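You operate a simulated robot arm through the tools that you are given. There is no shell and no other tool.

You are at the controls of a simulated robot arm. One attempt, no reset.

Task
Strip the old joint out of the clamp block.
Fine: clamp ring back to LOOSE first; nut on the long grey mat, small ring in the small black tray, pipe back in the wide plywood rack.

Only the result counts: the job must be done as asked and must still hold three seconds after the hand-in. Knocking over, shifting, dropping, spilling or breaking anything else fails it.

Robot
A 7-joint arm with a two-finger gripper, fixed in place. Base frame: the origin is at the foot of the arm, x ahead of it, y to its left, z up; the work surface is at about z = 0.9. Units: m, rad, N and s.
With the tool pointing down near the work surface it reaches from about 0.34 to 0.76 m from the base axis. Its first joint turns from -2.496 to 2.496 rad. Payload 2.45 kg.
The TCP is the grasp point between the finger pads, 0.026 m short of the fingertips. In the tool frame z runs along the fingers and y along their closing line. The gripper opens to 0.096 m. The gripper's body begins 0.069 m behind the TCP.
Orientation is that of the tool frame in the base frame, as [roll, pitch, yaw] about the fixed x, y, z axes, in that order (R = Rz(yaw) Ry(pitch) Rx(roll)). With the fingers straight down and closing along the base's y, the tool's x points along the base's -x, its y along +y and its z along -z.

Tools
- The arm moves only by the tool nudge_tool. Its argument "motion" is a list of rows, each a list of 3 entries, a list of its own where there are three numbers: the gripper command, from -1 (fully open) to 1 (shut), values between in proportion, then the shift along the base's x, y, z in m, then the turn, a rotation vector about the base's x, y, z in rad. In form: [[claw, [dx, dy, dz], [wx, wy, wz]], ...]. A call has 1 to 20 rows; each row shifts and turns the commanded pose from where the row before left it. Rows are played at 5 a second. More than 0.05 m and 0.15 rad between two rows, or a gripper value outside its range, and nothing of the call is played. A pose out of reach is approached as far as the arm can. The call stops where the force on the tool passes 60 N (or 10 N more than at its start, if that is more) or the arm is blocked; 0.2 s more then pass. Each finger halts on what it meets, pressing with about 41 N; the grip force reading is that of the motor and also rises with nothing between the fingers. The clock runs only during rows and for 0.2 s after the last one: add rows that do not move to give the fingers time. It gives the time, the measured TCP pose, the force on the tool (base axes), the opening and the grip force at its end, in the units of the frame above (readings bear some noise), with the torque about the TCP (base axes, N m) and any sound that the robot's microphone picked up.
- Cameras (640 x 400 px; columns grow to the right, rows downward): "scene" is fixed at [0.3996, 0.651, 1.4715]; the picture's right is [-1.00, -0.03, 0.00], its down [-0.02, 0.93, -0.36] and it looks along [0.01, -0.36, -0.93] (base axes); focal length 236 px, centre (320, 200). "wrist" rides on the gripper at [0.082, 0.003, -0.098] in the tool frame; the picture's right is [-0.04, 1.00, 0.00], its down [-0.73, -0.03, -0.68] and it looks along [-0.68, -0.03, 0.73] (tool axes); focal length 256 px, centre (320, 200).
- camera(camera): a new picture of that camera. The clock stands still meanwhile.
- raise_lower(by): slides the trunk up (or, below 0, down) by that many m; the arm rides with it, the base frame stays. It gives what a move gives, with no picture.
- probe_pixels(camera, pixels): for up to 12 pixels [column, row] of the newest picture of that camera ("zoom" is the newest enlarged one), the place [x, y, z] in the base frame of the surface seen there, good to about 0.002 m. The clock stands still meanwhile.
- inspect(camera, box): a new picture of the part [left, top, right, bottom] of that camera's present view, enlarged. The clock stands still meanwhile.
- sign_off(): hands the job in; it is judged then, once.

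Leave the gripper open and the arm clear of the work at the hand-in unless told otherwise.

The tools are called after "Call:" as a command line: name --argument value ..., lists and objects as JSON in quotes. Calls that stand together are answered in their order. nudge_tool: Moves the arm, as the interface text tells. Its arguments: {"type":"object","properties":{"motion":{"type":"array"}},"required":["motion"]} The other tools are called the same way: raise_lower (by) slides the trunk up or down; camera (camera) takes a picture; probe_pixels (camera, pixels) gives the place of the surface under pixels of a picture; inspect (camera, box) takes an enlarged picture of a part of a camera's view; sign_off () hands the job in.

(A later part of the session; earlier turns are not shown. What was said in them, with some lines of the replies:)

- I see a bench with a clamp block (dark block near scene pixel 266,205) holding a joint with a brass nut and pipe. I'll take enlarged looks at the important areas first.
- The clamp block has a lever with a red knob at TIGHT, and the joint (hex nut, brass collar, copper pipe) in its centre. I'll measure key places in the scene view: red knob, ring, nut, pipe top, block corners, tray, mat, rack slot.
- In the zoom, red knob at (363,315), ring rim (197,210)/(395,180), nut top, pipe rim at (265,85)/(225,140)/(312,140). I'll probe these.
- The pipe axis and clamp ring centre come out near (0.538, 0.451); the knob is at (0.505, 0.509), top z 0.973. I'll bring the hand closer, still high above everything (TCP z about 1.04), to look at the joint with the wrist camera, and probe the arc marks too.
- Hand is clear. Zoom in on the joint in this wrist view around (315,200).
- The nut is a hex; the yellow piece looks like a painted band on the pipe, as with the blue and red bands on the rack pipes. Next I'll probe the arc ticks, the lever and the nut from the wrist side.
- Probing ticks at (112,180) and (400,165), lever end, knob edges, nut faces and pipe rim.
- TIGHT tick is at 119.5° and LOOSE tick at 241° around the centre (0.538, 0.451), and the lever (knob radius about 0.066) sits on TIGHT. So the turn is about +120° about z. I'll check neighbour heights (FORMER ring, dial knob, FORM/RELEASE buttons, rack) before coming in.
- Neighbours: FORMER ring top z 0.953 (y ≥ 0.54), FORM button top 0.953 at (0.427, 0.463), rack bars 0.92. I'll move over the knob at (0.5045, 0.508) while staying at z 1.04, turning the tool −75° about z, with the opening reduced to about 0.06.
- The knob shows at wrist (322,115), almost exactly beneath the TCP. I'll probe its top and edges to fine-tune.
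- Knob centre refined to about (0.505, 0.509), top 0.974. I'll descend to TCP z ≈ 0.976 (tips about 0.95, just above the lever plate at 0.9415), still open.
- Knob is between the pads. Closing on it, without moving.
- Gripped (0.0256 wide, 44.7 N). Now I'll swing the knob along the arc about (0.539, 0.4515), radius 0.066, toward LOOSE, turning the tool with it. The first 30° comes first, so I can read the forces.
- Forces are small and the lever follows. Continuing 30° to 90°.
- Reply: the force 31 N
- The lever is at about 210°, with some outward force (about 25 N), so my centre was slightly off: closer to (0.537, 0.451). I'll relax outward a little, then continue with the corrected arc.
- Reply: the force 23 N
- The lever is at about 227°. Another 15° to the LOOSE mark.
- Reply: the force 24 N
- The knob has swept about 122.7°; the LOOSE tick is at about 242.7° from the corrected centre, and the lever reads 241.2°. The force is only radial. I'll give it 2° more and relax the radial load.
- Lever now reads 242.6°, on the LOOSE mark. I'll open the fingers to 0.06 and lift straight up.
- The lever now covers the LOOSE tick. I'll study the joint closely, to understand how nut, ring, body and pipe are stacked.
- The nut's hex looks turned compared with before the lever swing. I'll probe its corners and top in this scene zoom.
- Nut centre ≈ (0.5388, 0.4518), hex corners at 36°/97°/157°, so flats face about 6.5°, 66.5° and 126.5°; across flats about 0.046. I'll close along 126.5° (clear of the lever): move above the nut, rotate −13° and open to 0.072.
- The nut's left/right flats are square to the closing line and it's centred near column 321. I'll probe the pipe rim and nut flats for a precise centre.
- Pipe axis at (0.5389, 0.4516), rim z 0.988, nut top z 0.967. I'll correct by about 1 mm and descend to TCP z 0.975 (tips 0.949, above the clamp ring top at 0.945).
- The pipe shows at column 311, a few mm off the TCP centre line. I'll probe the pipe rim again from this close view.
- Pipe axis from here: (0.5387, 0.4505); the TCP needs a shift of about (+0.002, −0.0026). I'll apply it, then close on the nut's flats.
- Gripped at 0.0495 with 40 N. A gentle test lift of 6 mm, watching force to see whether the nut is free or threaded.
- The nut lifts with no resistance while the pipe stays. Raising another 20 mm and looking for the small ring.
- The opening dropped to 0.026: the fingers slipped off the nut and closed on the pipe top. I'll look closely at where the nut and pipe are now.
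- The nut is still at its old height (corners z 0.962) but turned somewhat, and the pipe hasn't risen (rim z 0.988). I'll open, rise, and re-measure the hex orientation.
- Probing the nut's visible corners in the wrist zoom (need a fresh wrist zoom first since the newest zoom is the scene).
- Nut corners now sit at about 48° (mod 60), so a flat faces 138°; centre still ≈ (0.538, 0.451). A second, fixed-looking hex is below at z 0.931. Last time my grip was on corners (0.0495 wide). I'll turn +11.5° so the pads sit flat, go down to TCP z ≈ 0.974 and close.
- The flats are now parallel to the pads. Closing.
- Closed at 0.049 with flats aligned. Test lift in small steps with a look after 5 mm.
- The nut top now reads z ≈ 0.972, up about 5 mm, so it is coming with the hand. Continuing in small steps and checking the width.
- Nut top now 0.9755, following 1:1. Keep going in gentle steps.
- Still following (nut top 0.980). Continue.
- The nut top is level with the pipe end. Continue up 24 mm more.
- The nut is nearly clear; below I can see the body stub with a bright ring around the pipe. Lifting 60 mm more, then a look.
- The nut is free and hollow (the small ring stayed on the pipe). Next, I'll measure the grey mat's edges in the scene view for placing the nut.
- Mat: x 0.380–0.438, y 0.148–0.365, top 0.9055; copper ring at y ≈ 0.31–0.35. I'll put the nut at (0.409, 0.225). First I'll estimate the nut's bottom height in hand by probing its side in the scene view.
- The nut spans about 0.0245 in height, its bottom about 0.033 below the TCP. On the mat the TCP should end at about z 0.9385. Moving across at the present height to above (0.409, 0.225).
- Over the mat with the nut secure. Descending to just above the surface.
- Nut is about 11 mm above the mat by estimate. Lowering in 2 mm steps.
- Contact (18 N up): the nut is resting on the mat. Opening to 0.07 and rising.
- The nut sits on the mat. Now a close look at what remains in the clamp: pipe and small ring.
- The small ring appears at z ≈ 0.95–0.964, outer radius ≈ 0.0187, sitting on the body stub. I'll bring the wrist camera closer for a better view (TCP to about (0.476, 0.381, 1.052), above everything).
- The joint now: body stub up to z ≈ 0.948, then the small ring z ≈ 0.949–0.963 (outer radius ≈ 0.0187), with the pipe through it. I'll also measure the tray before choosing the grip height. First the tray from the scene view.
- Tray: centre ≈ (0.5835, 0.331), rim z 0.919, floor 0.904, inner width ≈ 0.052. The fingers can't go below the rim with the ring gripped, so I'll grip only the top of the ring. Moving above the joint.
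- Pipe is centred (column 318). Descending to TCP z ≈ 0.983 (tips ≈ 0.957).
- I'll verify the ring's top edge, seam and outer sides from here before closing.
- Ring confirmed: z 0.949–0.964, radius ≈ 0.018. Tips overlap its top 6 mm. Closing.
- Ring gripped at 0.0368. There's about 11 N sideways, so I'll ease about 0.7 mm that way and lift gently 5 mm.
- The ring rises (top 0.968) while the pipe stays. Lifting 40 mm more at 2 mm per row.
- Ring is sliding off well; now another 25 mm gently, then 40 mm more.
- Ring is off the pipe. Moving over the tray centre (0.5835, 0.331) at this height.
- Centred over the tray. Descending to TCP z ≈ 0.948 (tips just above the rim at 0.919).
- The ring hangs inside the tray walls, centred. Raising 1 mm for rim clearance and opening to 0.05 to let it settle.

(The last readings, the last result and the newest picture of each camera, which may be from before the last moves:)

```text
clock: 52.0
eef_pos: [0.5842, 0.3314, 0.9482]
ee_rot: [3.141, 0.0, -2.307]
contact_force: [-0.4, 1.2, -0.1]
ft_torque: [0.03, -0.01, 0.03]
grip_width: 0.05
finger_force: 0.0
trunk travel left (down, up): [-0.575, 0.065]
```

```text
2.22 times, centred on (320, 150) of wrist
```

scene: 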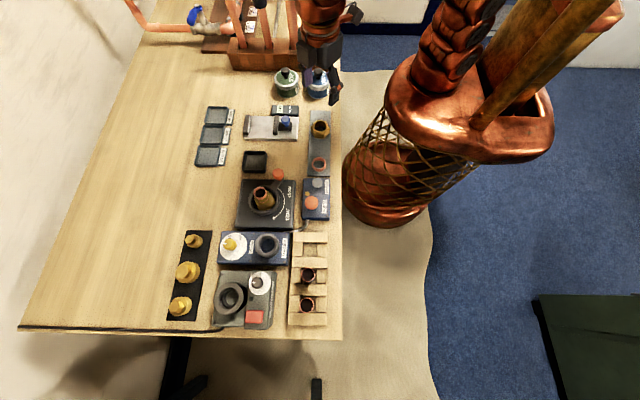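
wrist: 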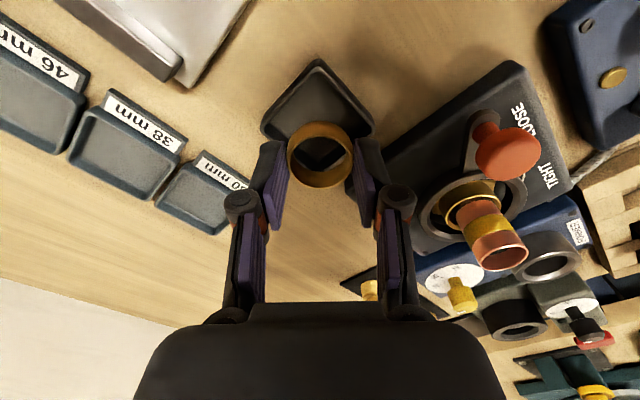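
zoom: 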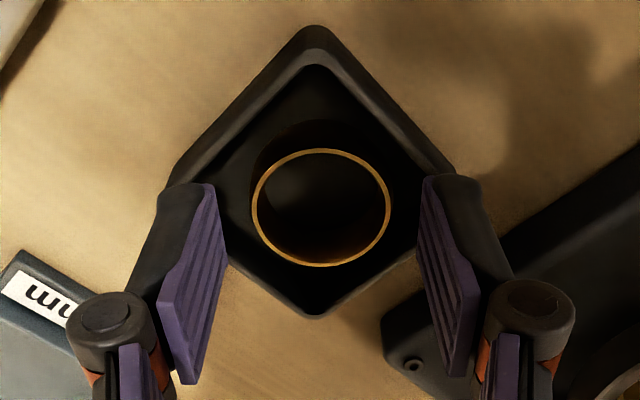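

The ring lies flat in the tray. Rising straight up and verifying.

Call:
nudge_tool --motion '[[-0.04, [0, 0, 0.02], [0, 0, 0]], [-0.04, [0, 0, 0.03], [0, 0, 0]], [-0.04, [0, 0, 0.04], [0, 0, 0]], [-0.04, [0, 0, 0.04], [0, 0, 0]], [-0.04, [0, 0, 0], [0, 0, 0]]]'

Call:
inspect --camera "wrist" --box '[220, 0, 420, 160]'

Call:
inspect --camera "scene" --box '[230, 90, 350, 230]'

```text
clock: 53.2
eef_pos: [0.5859, 0.3322, 1.0794]
ee_rot: [-3.141, -0.001, -2.305]
contact_force: [0.5, -0.1, 0.0]
ft_torque: [0.01, 0.03, -0.05]
grip_width: 0.0499
finger_force: 0.1
trunk travel left (down, up): [-0.575, 0.065]
```

```text
2.50 times, centred on (320, 80) of wrist
```

zoom: 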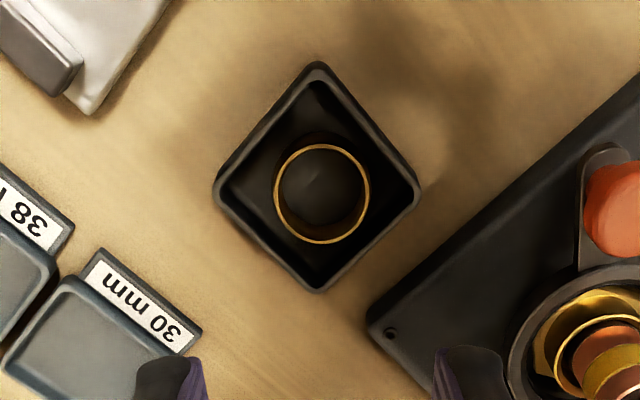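

```text
2.86 times, centred on (290, 160) of scene
```

zoom: 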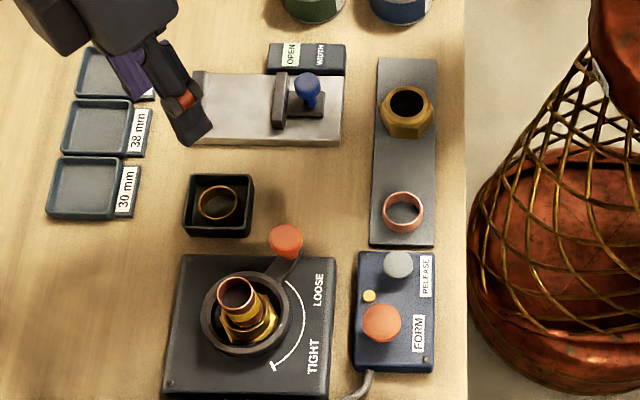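

Nut on mat, ring in tray, lever at LOOSE. Now the pipe: I'll measure the rack cells and the pipes already there to learn the pipe length and cell centre.

Call:
inspect --camera "scene" --box '[280, 225, 340, 330]'

```text
3.81 times, centred on (310, 278) of scene
```

zoom: 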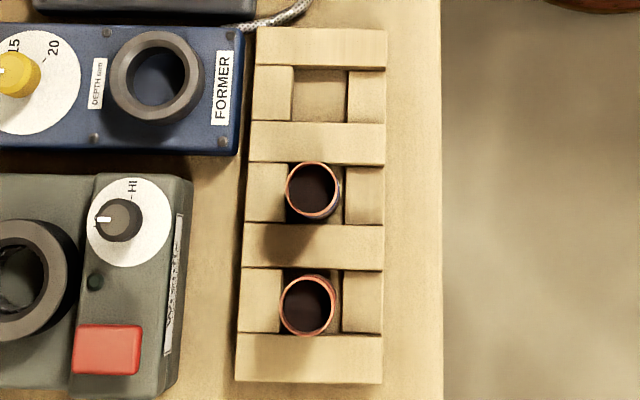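

Call:
inspect --camera "scene" --box '[290, 230, 330, 270]'

Call:
probe_pixels --camera "zoom" --pixels '[[210, 130], [320, 130], [430, 130], [200, 200], [260, 200], [320, 200], [400, 200], [440, 200], [320, 240], [320, 290], [275, 160], [370, 160]]'

Call:
probe_pixels --camera "scene" --pixels '[[301, 275], [314, 275], [308, 268], [308, 282], [300, 304], [313, 304], [307, 298], [307, 312]]'

```text
10.00 times, centred on (310, 250) of scene
```

zoom: 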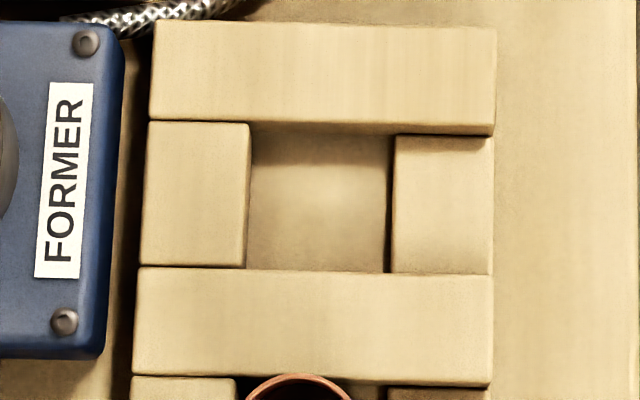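

```text
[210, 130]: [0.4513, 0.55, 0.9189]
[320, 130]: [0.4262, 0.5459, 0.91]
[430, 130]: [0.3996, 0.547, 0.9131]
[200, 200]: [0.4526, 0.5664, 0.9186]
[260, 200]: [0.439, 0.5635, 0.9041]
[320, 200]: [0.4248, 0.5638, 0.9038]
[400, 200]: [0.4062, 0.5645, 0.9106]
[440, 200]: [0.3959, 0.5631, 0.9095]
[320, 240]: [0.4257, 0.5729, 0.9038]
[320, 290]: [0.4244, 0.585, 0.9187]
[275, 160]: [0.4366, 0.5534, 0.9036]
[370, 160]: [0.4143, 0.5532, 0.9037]
```

```text
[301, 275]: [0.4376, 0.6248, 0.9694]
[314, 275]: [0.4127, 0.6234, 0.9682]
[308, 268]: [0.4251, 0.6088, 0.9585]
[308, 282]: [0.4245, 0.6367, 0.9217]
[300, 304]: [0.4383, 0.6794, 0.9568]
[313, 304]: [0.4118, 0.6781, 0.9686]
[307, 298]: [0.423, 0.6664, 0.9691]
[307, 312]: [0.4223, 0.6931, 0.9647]
```

Rack cell: x 0.408–0.4415, y 0.548–0.581 → centre (0.425, 0.5645), floor 0.904, bars ≤ 0.92. The pipes standing there top out at 0.969, so pipes are about 0.065 long and 0.026 across. I'll go back over the pipe in the clamp.

Call:
nudge_tool --motion '[[-0.04, [-0.0113, 0.03, 0], [0, 0, 0]], [-0.04, [-0.0113, 0.03, 0], [0, 0, 0]], [-0.04, [-0.0113, 0.03, 0], [0, 0, 0]], [-0.04, [-0.0114, 0.0299, 0], [0, 0, 0]], [-0.04, [0, 0, -0.02], [0, 0, 0]], [-0.04, [0, 0, 0], [0, 0, 0]]]'

Call:
inspect --camera "wrist" --box '[240, 40, 400, 200]'

```text
clock: 54.6
eef_pos: [0.5392, 0.4521, 1.059]
ee_rot: [-3.139, 0.0, -2.306]
contact_force: [-0.1, -0.4, -0.1]
ft_torque: [0.0, -0.01, 0.02]
grip_width: 0.0497
finger_force: 0.2
trunk travel left (down, up): [-0.575, 0.065]
```

```text
2.50 times, centred on (320, 120) of wrist
```

zoom: 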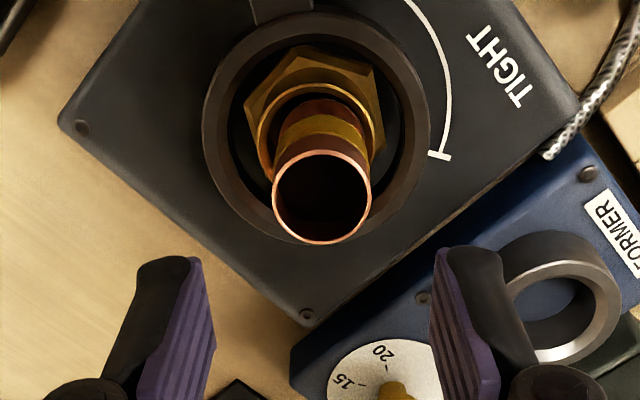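

Pipe is centred at column 320. Descending to TCP z ≈ 0.981 and closing on the pipe.

Call:
nudge_tool --motion '[[-0.04, [0, 0, -0.03], [0, 0, 0]], [-0.04, [0, 0, -0.03], [0, 0, 0]], [-0.04, [0, 0, -0.018], [0, 0, 0]], [-0.04, [0, 0, 0], [0, 0, 0]], [1, [0, 0, 0], [0, 0, 0]], [1, [0, 0, 0], [0, 0, 0]], [1, [0, 0, 0], [0, 0, 0]], [1, [0, 0, 0], [0, 0, 0]]]'

Call:
inspect --camera "wrist" --box '[240, 100, 400, 240]'

```text
clock: 56.4
eef_pos: [0.5392, 0.4508, 0.981]
ee_rot: [3.141, 0.001, -2.305]
contact_force: [0.0, -0.2, -0.5]
ft_torque: [0.01, 0.0, 0.0]
grip_width: 0.0264
finger_force: 41.6
trunk travel left (down, up): [-0.575, 0.065]
```

```text
2.86 times, centred on (320, 170) of wrist
```

zoom: 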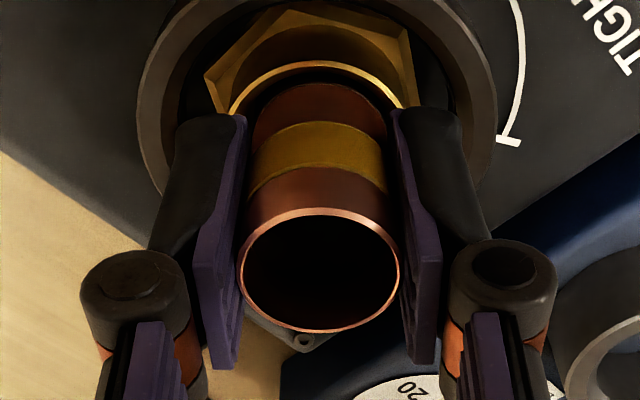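

Pipe held at 0.0264, no side load. Lifting slowly, 10 mm first.

Call:
nudge_tool --motion '[[1, [0, 0, 0.001], [0, 0, 0]], [1, [0, 0, 0.001], [0, 0, 0]], [1, [0, 0, 0.002], [0, 0, 0]], [1, [0, 0, 0.002], [0, 0, 0]], [1, [0, 0, 0.002], [0, 0, 0]], [1, [0, 0, 0.002], [0, 0, 0]], [1, [0, 0, 0], [0, 0, 0]]]'

Call:
inspect --camera "wrist" --box '[240, 100, 400, 240]'

```text
clock: 58.0
eef_pos: [0.5392, 0.4513, 0.9896]
ee_rot: [3.141, 0.0, -2.304]
contact_force: [-1.1, 0.3, -1.4]
ft_torque: [0.02, -0.03, 0.02]
grip_width: 0.0266
finger_force: 41.2
trunk travel left (down, up): [-0.575, 0.065]
```

```text
2.86 times, centred on (320, 170) of wrist
```

zoom: 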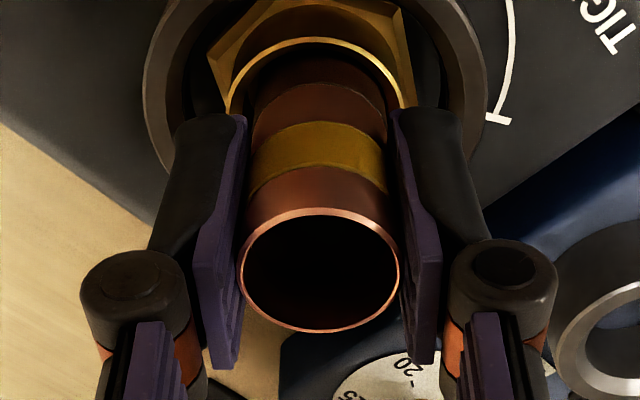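

The pipe rises with the hand freely. Lifting on out of the clamp, then up to a safe travel height.

Call:
nudge_tool --motion '[[1, [0, 0, 0.003], [0, 0, 0]], [1, [0, 0, 0.003], [0, 0, 0]], [1, [0, 0, 0.003], [0, 0, 0]], [1, [0, 0, 0.003], [0, 0, 0]], [1, [0, 0, 0.003], [0, 0, 0]], [1, [0, 0, 0.003], [0, 0, 0]], [1, [0, 0, 0.004], [0, 0, 0]], [1, [0, 0, 0.004], [0, 0, 0]], [1, [0, 0, 0.004], [0, 0, 0]], [1, [0, 0, 0.01], [0, 0, 0]], [1, [0, 0, 0.02], [0, 0, 0]], [1, [0, 0, 0.02], [0, 0, 0]], [1, [0, 0, 0.02], [0, 0, 0]], [1, [0, 0, 0], [0, 0, 0]]]'

Call:
camera --camera "wrist"

Call:
inspect --camera "scene" --box '[220, 140, 320, 230]'

```text
clock: 61.0
eef_pos: [0.5384, 0.4505, 1.0895]
ee_rot: [3.141, 0.001, -2.306]
contact_force: [-0.7, 0.3, -0.8]
ft_torque: [-0.04, 0.01, 0.04]
grip_width: 0.0265
finger_force: 40.8
trunk travel left (down, up): [-0.575, 0.065]
```

```text
taken
```

wrist: 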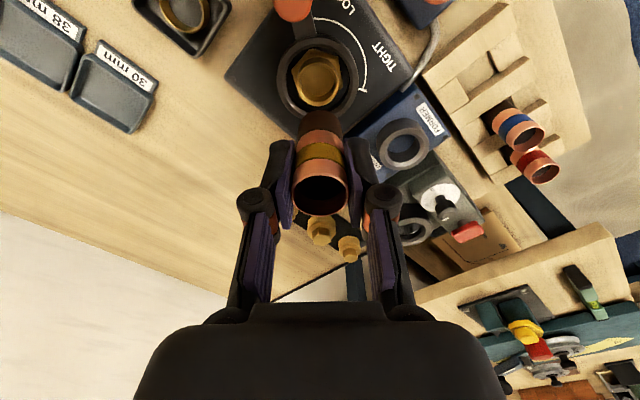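

```text
4.44 times, centred on (270, 185) of scene
```

zoom: 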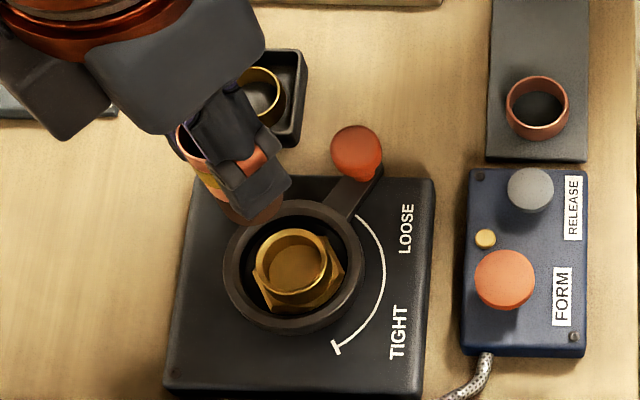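

The pipe is fully out, clamp holds just the fixed body. I'll measure the pipe's lower end relative to the hand.

Call:
inspect --camera "wrist" --box '[260, 90, 380, 230]'

Call:
probe_pixels --camera "zoom" --pixels '[[320, 65], [320, 75], [320, 90], [300, 75], [345, 75], [320, 200], [320, 260], [275, 290], [275, 200]]'

```text
2.86 times, centred on (320, 160) of wrist
```

zoom: 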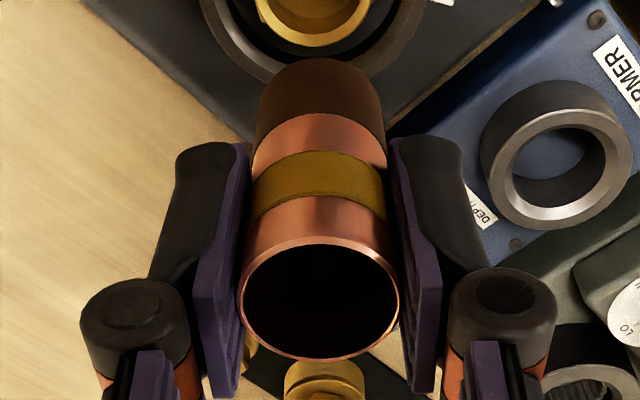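

```text
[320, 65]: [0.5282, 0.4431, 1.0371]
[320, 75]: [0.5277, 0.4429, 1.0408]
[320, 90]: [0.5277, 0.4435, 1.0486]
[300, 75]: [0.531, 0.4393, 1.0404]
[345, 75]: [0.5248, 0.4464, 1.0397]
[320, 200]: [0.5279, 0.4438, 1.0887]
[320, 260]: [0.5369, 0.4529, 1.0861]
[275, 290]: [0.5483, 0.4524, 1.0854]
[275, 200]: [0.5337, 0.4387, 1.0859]
```

Pipe bottom is about 0.056 below the TCP. Carrying it at this height to above the empty rack cell (0.425, 0.5645).

Call:
nudge_tool --motion '[[1, [-0.0228, 0.02265, 0], [0, 0, 0]], [1, [-0.0228, 0.02265, 0], [0, 0, 0]], [1, [-0.0228, 0.02265, 0], [0, 0, 0]], [1, [-0.0228, 0.02265, 0], [0, 0, 0]], [1, [-0.0228, 0.02265, 0], [0, 0, 0]], [1, [0, 0, 0], [0, 0, 0]]]'

Call:
camera --camera "wrist"

Call:
inspect --camera "scene" --box '[270, 200, 350, 320]'

```text
clock: 62.4
eef_pos: [0.4393, 0.549, 1.0868]
ee_rot: [3.141, 0.0, -2.306]
contact_force: [-0.3, -0.4, -0.8]
ft_torque: [0.01, -0.01, -0.01]
grip_width: 0.0262
finger_force: 41.2
out of reach, approached as far as the arm can: row 5
trunk travel left (down, up): [-0.575, 0.065]
```

```text
taken
```

wrist: 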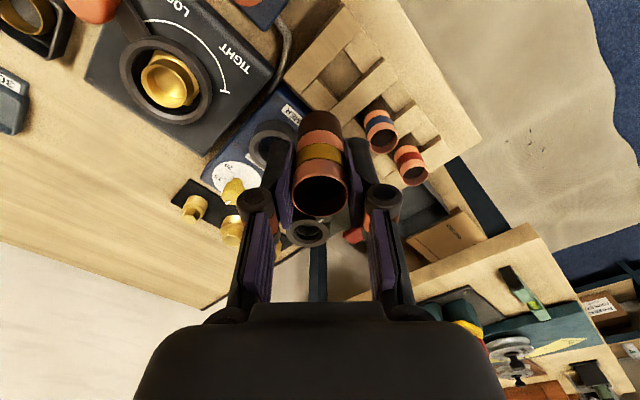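

```text
3.33 times, centred on (310, 260) of scene
```

zoom: 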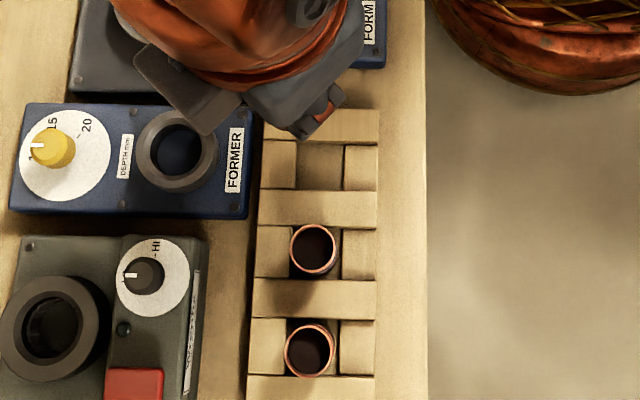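

The arm said row 5 was out of reach at this height (stopped at radius 0.703). At a lower height the reach is longer. Lowering 42 mm here (pipe bottom stays about 0.985, above everything in the rack) and reading the pose.

Call:
nudge_tool --motion '[[1, [0, 0, -0.014], [0, 0, 0]], [1, [0, 0, -0.014], [0, 0, 0]], [1, [0, 0, -0.014], [0, 0, 0]], [1, [0, 0, 0], [0, 0, 0]]]'

```text
clock: 63.4
eef_pos: [0.4381, 0.5478, 1.0455]
ee_rot: [3.141, 0.0, -2.306]
contact_force: [0.5, 0.1, -0.9]
ft_torque: [0.01, 0.01, -0.02]
grip_width: 0.0265
finger_force: 40.8
trunk travel left (down, up): [-0.575, 0.065]
```

The command pose is at (0.4383, 0.5482) now. Moving the remaining (−0.0133, +0.0163).

Call:
nudge_tool --motion '[[1, [-0.0067, 0.0082, 0], [0, 0, 0]], [1, [-0.0067, 0.0081, 0], [0, 0, 0]], [1, [0, 0, 0], [0, 0, 0]]]'

Call:
camera --camera "wrist"

Call:
inspect --camera "scene" --box '[270, 220, 350, 300]'

```text
clock: 64.2
eef_pos: [0.4262, 0.5649, 1.0458]
ee_rot: [-3.141, 0.0, -2.304]
contact_force: [-0.5, 0.9, -1.3]
ft_torque: [0.02, 0.03, 0.01]
grip_width: 0.0264
finger_force: 40.9
trunk travel left (down, up): [-0.575, 0.065]
```

```text
taken
```

wrist: 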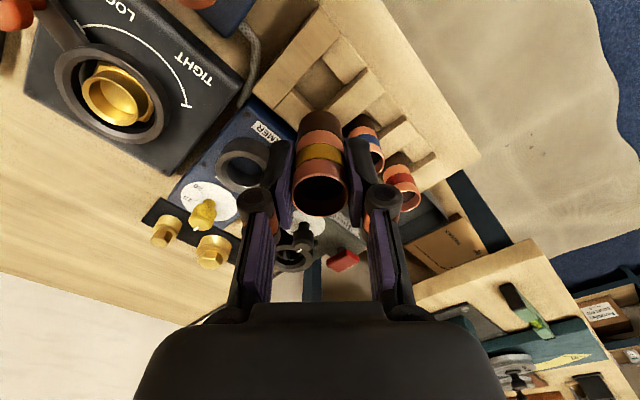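

```text
5.00 times, centred on (310, 260) of scene
```

zoom: 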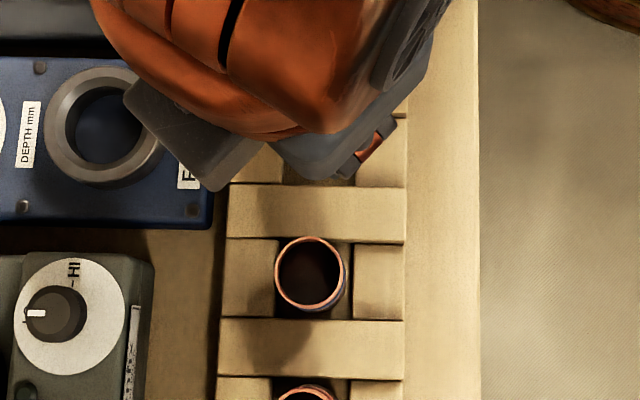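

The pipe hangs over the cell. I'll zoom the wrist view to check the alignment of pipe bottom with the cell.

Call:
inspect --camera "wrist" --box '[250, 40, 430, 200]'

```text
2.50 times, centred on (340, 120) of wrist
```

zoom: 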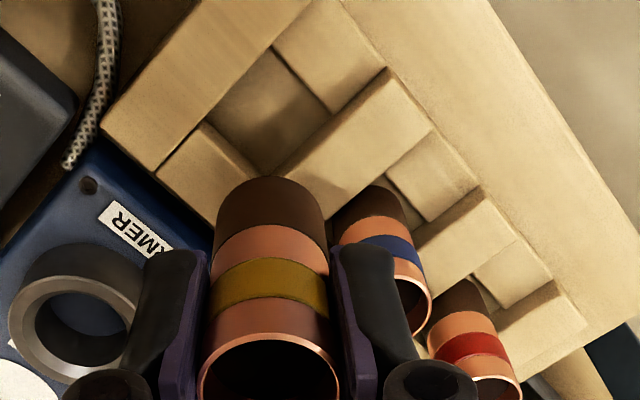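

Probing the cell's corners and floor, plus the neighbouring pipe as a check.

Call:
probe_pixels --camera "zoom" --pixels '[[265, 110], [215, 122], [268, 58], [322, 112], [270, 165], [200, 122], [268, 45], [335, 112], [275, 178], [240, 90], [300, 85], [240, 150]]'

```text
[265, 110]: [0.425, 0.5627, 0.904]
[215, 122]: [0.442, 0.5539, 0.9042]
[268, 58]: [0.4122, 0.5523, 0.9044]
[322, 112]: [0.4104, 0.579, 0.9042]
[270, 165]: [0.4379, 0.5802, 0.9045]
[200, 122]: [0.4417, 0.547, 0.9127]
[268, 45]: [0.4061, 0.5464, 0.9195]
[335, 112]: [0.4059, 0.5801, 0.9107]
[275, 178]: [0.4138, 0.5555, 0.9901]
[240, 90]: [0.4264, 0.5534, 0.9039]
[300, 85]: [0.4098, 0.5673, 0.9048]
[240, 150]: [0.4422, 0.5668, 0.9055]
```

Cell centre confirmed at (0.425, 0.564); pipe axis ≈ (0.4245, 0.565). Lowering until the pipe end is just above the bars (TCP ≈ 0.984).

Call:
nudge_tool --motion '[[1, [0, -0.0005, -0.02], [0, 0, 0]], [1, [0, 0, -0.02], [0, 0, 0]], [1, [0, 0, -0.015], [0, 0, 0]], [1, [0, 0, -0.007], [0, 0, 0]], [1, [0, 0, 0], [0, 0, 0]]]'

Call:
inspect --camera "wrist" --box '[250, 60, 430, 220]'

Call:
inspect --camera "scene" --box '[270, 220, 350, 300]'

```text
clock: 65.4
eef_pos: [0.4255, 0.5643, 0.9833]
ee_rot: [3.14, 0.001, -2.307]
contact_force: [-0.5, 0.7, -0.8]
ft_torque: [0.03, -0.02, 0.02]
grip_width: 0.0263
finger_force: 40.7
trunk travel left (down, up): [-0.575, 0.065]
```

```text
2.50 times, centred on (340, 140) of wrist
```

zoom: 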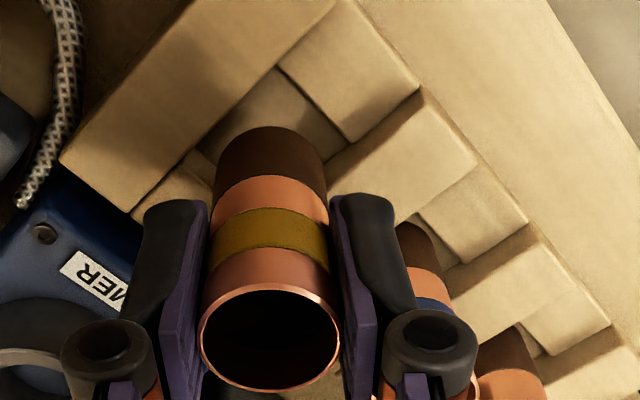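

```text
5.00 times, centred on (310, 260) of scene
```

zoom: 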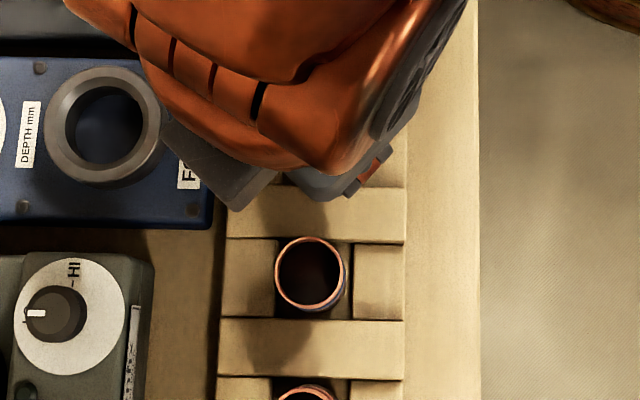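

Well aligned. Going into the cell in small steps, watching force.

Call:
nudge_tool --motion '[[1, [0, 0, -0.003], [0, 0, 0]], [1, [0, 0, -0.003], [0, 0, 0]], [1, [0, 0, -0.003], [0, 0, 0]], [1, [0, 0, -0.002], [0, 0, 0]], [1, [0, 0, 0], [0, 0, 0]]]'

Call:
inspect --camera "wrist" --box '[250, 60, 430, 220]'

```text
clock: 66.6
eef_pos: [0.4262, 0.5639, 0.9726]
ee_rot: [-3.141, 0.002, -2.305]
contact_force: [-0.4, -0.1, -0.5]
ft_torque: [0.0, 0.01, 0.02]
grip_width: 0.0265
finger_force: 41.4
trunk travel left (down, up): [-0.575, 0.065]
```

```text
2.50 times, centred on (340, 140) of wrist
```

zoom: 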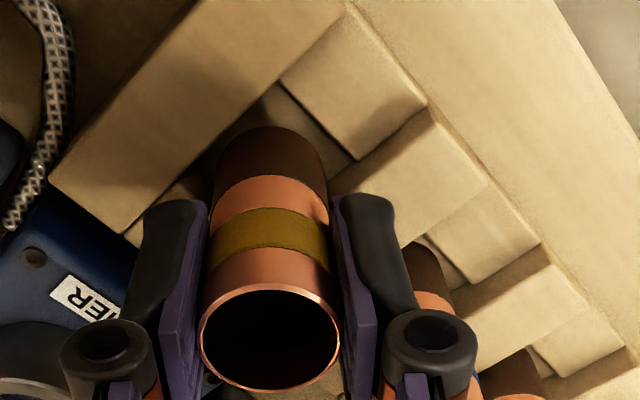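

Inside the cell with no force. Continuing down to the floor, 2 mm at a time.

Call:
nudge_tool --motion '[[1, [0, 0, -0.003], [0, 0, 0]], [1, [0, 0, -0.002], [0, 0, 0]], [1, [0, 0, -0.002], [0, 0, 0]], [1, [0, 0, -0.001], [0, 0, 0]], [1, [0, 0, 0], [0, 0, 0]]]'

```text
clock: 67.8
eef_pos: [0.4245, 0.5642, 0.964]
ee_rot: [-3.141, 0.0, -2.305]
contact_force: [0.0, 0.3, -0.5]
ft_torque: [-0.01, 0.02, -0.01]
grip_width: 0.0262
finger_force: 40.9
trunk travel left (down, up): [-0.575, 0.065]
```

Call:
nudge_tool --motion '[[1, [0, 0, -0.001], [0, 0, 0]], [1, [0, 0, -0.001], [0, 0, 0]], [1, [0, 0, -0.001], [0, 0, 0]], [1, [0, 0, 0], [0, 0, 0]]]'

```text
clock: 68.8
eef_pos: [0.4253, 0.5628, 0.9621]
ee_rot: [-3.141, -0.001, -2.307]
contact_force: [0.5, -0.7, 2.8]
ft_torque: [0.0, -0.02, 0.01]
grip_width: 0.0266
finger_force: 41.1
trunk travel left (down, up): [-0.575, 0.065]
```

A first touch (about +3 N). One more millimetre to confirm.

Call:
nudge_tool --motion '[[1, [0, 0, -0.001], [0, 0, 0]], [1, [0, 0, 0], [0, 0, 0]]]'

Call:
camera --camera "wrist"

```text
clock: 69.4
eef_pos: [0.4249, 0.5641, 0.9625]
ee_rot: [-3.14, 0.002, -2.305]
contact_force: [-0.1, 1.1, 10.7]
ft_torque: [0.1, -0.03, 0.03]
grip_width: 0.0263
finger_force: 41.0
trunk travel left (down, up): [-0.575, 0.065]
```

```text
taken
```

wrist: 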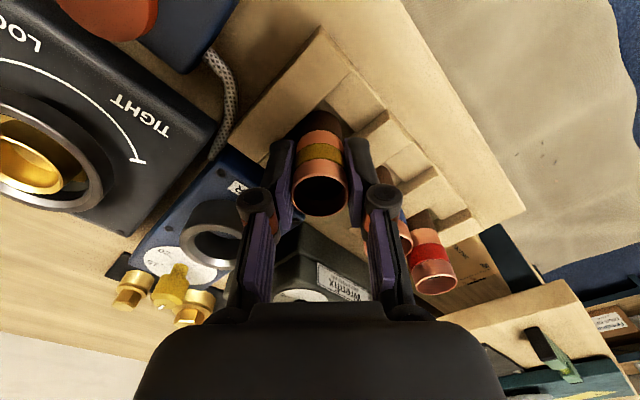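

Firm floor contact (10.7 N). Opening to about 0.044 and rising straight up.

Call:
nudge_tool --motion '[[0.08, [0, 0, 0.0005], [0, 0, 0]], [0.08, [0, 0, 0], [0, 0, 0]], [0.08, [0, 0, 0], [0, 0, 0]], [0.08, [0, 0, 0], [0, 0, 0]]]'

Call:
inspect --camera "wrist" --box '[250, 60, 430, 220]'

```text
clock: 70.4
eef_pos: [0.4256, 0.5633, 0.9608]
ee_rot: [3.14, 0.0, -2.304]
contact_force: [-0.1, -0.9, 0.3]
ft_torque: [0.0, -0.01, 0.01]
grip_width: 0.0444
finger_force: 0.1
trunk travel left (down, up): [-0.575, 0.065]
```

```text
2.50 times, centred on (340, 140) of wrist
```

zoom: 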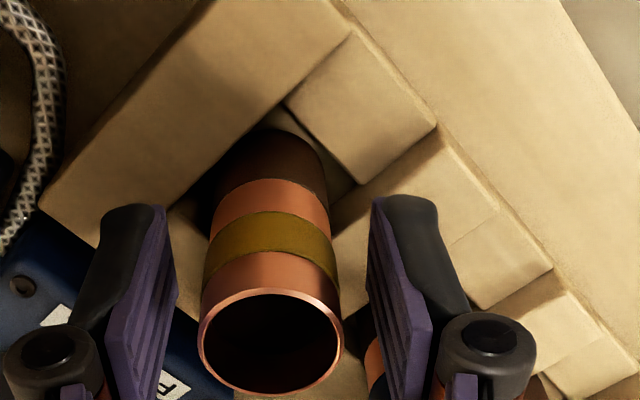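

The pipe stands free between the fingers. Rising straight up 80 mm, then a look.

Call:
nudge_tool --motion '[[0.08, [0, 0, 0.01], [0, 0, 0]], [0.08, [0, 0, 0.02], [0, 0, 0]], [0.08, [0, 0, 0.025], [0, 0, 0]], [0.08, [0, 0, 0.025], [0, 0, 0]], [0.08, [0, 0, 0], [0, 0, 0]]]'

Call:
camera --camera "wrist"

Call:
camera --camera "scene"

```text
clock: 71.6
eef_pos: [0.4252, 0.5665, 1.0408]
ee_rot: [3.139, 0.002, -2.307]
contact_force: [0.2, 0.4, -1.0]
ft_torque: [-0.02, 0.01, 0.04]
grip_width: 0.0441
finger_force: 0.1
trunk travel left (down, up): [-0.575, 0.065]
```

```text
taken
```

wrist: 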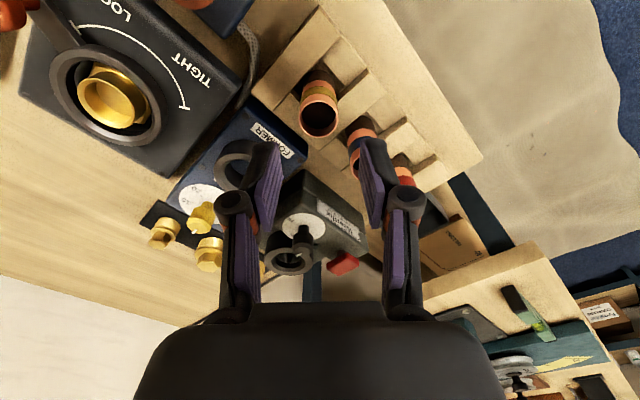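

```text
taken
```

scene: 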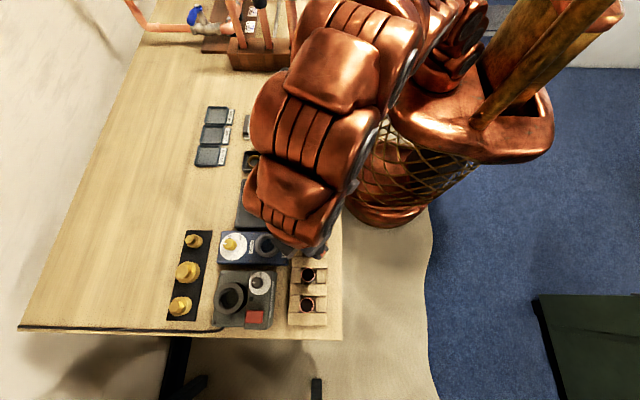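

The yellow-banded pipe stands in the rack. Retracting the arm inward and up to about its start pose, gripper open, to inspect everything.

Call:
nudge_tool --motion '[[-0.5, [-0.0156, -0.0222, 0.025], [0, 0, -0.1395]], [-0.5, [-0.0156, -0.0222, 0.025], [0, 0, -0.1395]], [-1, [-0.0156, -0.0222, 0.025], [0, 0, -0.1395]], [-1, [-0.0156, -0.0222, 0.025], [0, 0, -0.1395]], [-1, [-0.0156, -0.0222, 0.025], [0, 0, -0.1395]], [-1, [-0.0156, -0.0222, 0.025], [0, 0, -0.1395]], [-1, [0, 0, 0], [0, 0, 0]], [-1, [0, 0, 0], [0, 0, 0]]]'

Call:
camera --camera "wrist"

Call:
camera --camera "scene"

Call:
inspect --camera "scene" --box '[220, 90, 350, 230]'

Call:
inspect --camera "scene" --box '[200, 170, 340, 330]'

```text
clock: 73.4
eef_pos: [0.3307, 0.4301, 1.1912]
ee_rot: [3.141, 0.0, 3.139]
contact_force: [1.2, -0.3, -0.1]
ft_torque: [-0.01, 0.03, -0.01]
grip_width: 0.0961
finger_force: 0.0
trunk travel left (down, up): [-0.575, 0.065]
```

```text
taken
```

wrist: 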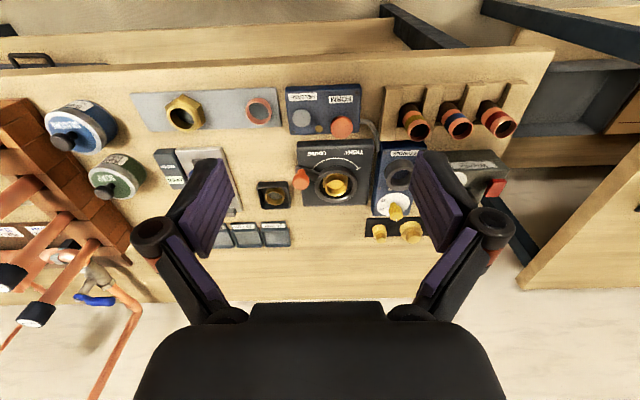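

```text
taken
```

scene: 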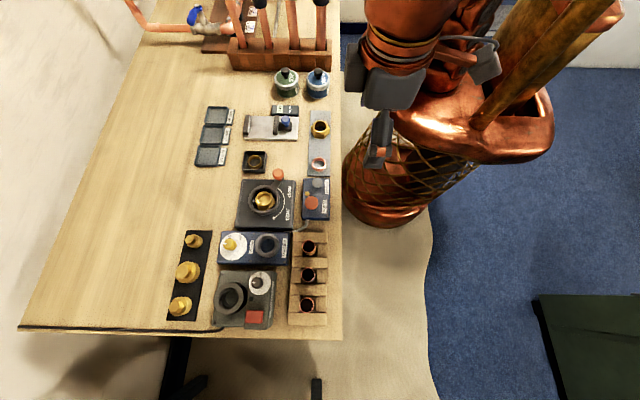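

```text
2.86 times, centred on (285, 160) of scene
```

zoom: 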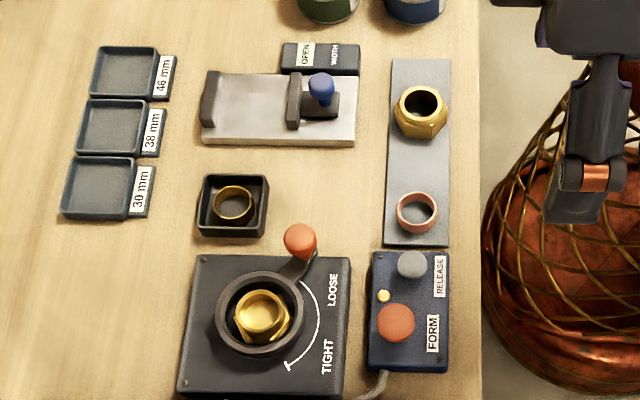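

```text
2.50 times, centred on (270, 250) of scene
```

zoom: 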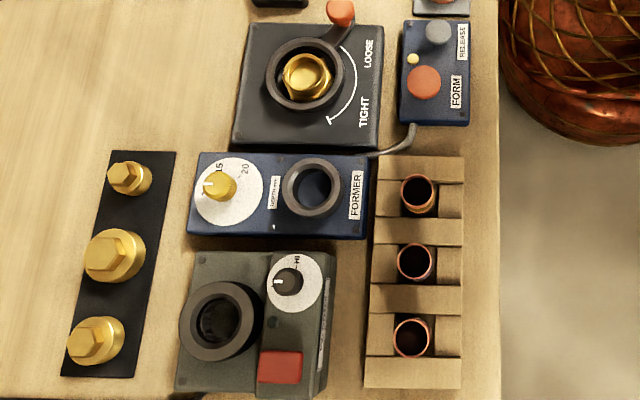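

Everything appears placed. Final check of the lever against the LOOSE tick, and of ring/nut/pipe posture.

Call:
inspect --camera "scene" --box '[240, 160, 300, 225]'

Call:
probe_pixels --camera "zoom" --pixels '[[380, 90], [355, 125], [372, 135], [340, 115], [364, 70], [385, 105], [420, 100]]'

Call:
inspect --camera "wrist" --box '[250, 120, 400, 230]'

```text
6.15 times, centred on (270, 192) of scene
```

zoom: 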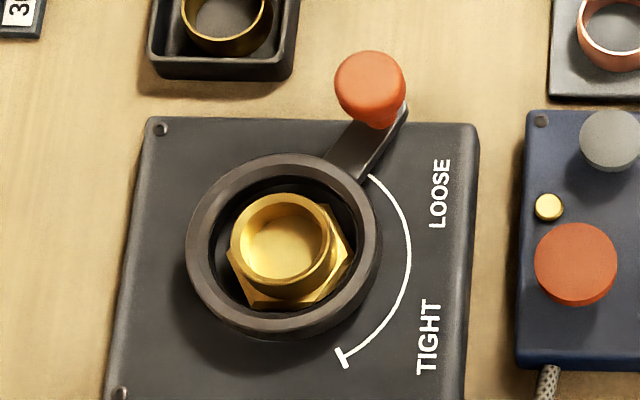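

```text
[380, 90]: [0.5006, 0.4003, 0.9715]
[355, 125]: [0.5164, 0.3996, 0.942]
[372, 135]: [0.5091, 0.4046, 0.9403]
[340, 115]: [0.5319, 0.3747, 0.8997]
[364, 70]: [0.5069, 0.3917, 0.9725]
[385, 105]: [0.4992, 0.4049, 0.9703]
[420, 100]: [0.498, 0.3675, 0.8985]
```

```text
3.64 times, centred on (325, 175) of wrist
```

zoom: 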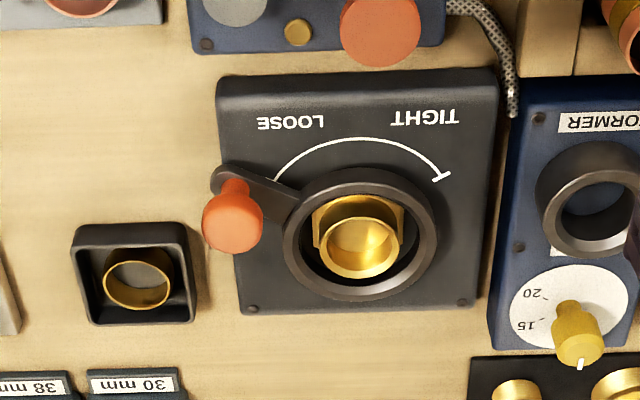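

The lever reads about 242°, on the LOOSE tick at 241°. The nut sits on the grey mat, the small ring lies flat in the black tray, and the yellow-banded pipe stands in the rack. The arm is clear and the gripper is open. Handing in.

Call:
sign_off

```text
The job is handed in.
```

The old joint is stripped out of the clamp block, and I've handed the job in. I don't have the judge's result.

- **Clamp ring:** turned back to LOOSE first. The lever sits on the LOOSE mark, within about 1°.
- **Nut:** on the long grey mat, clear of the copper ring already there. My first grip on it slipped off before it moved, and the second try lifted it cleanly.
- **Small ring:** lying flat in the small black tray. The fingers didn't fit inside the tray, so I let it go about 1 cm above the bottom.
- **Pipe:** upright in the empty slot of the wide plywood rack, next to the other two.

The hex brass fitting is still in the clamp block. I took it as part of the block, since you didn't list it. The last pictures show nothing else moved or knocked over. The gripper is open and the arm is clear of the work.
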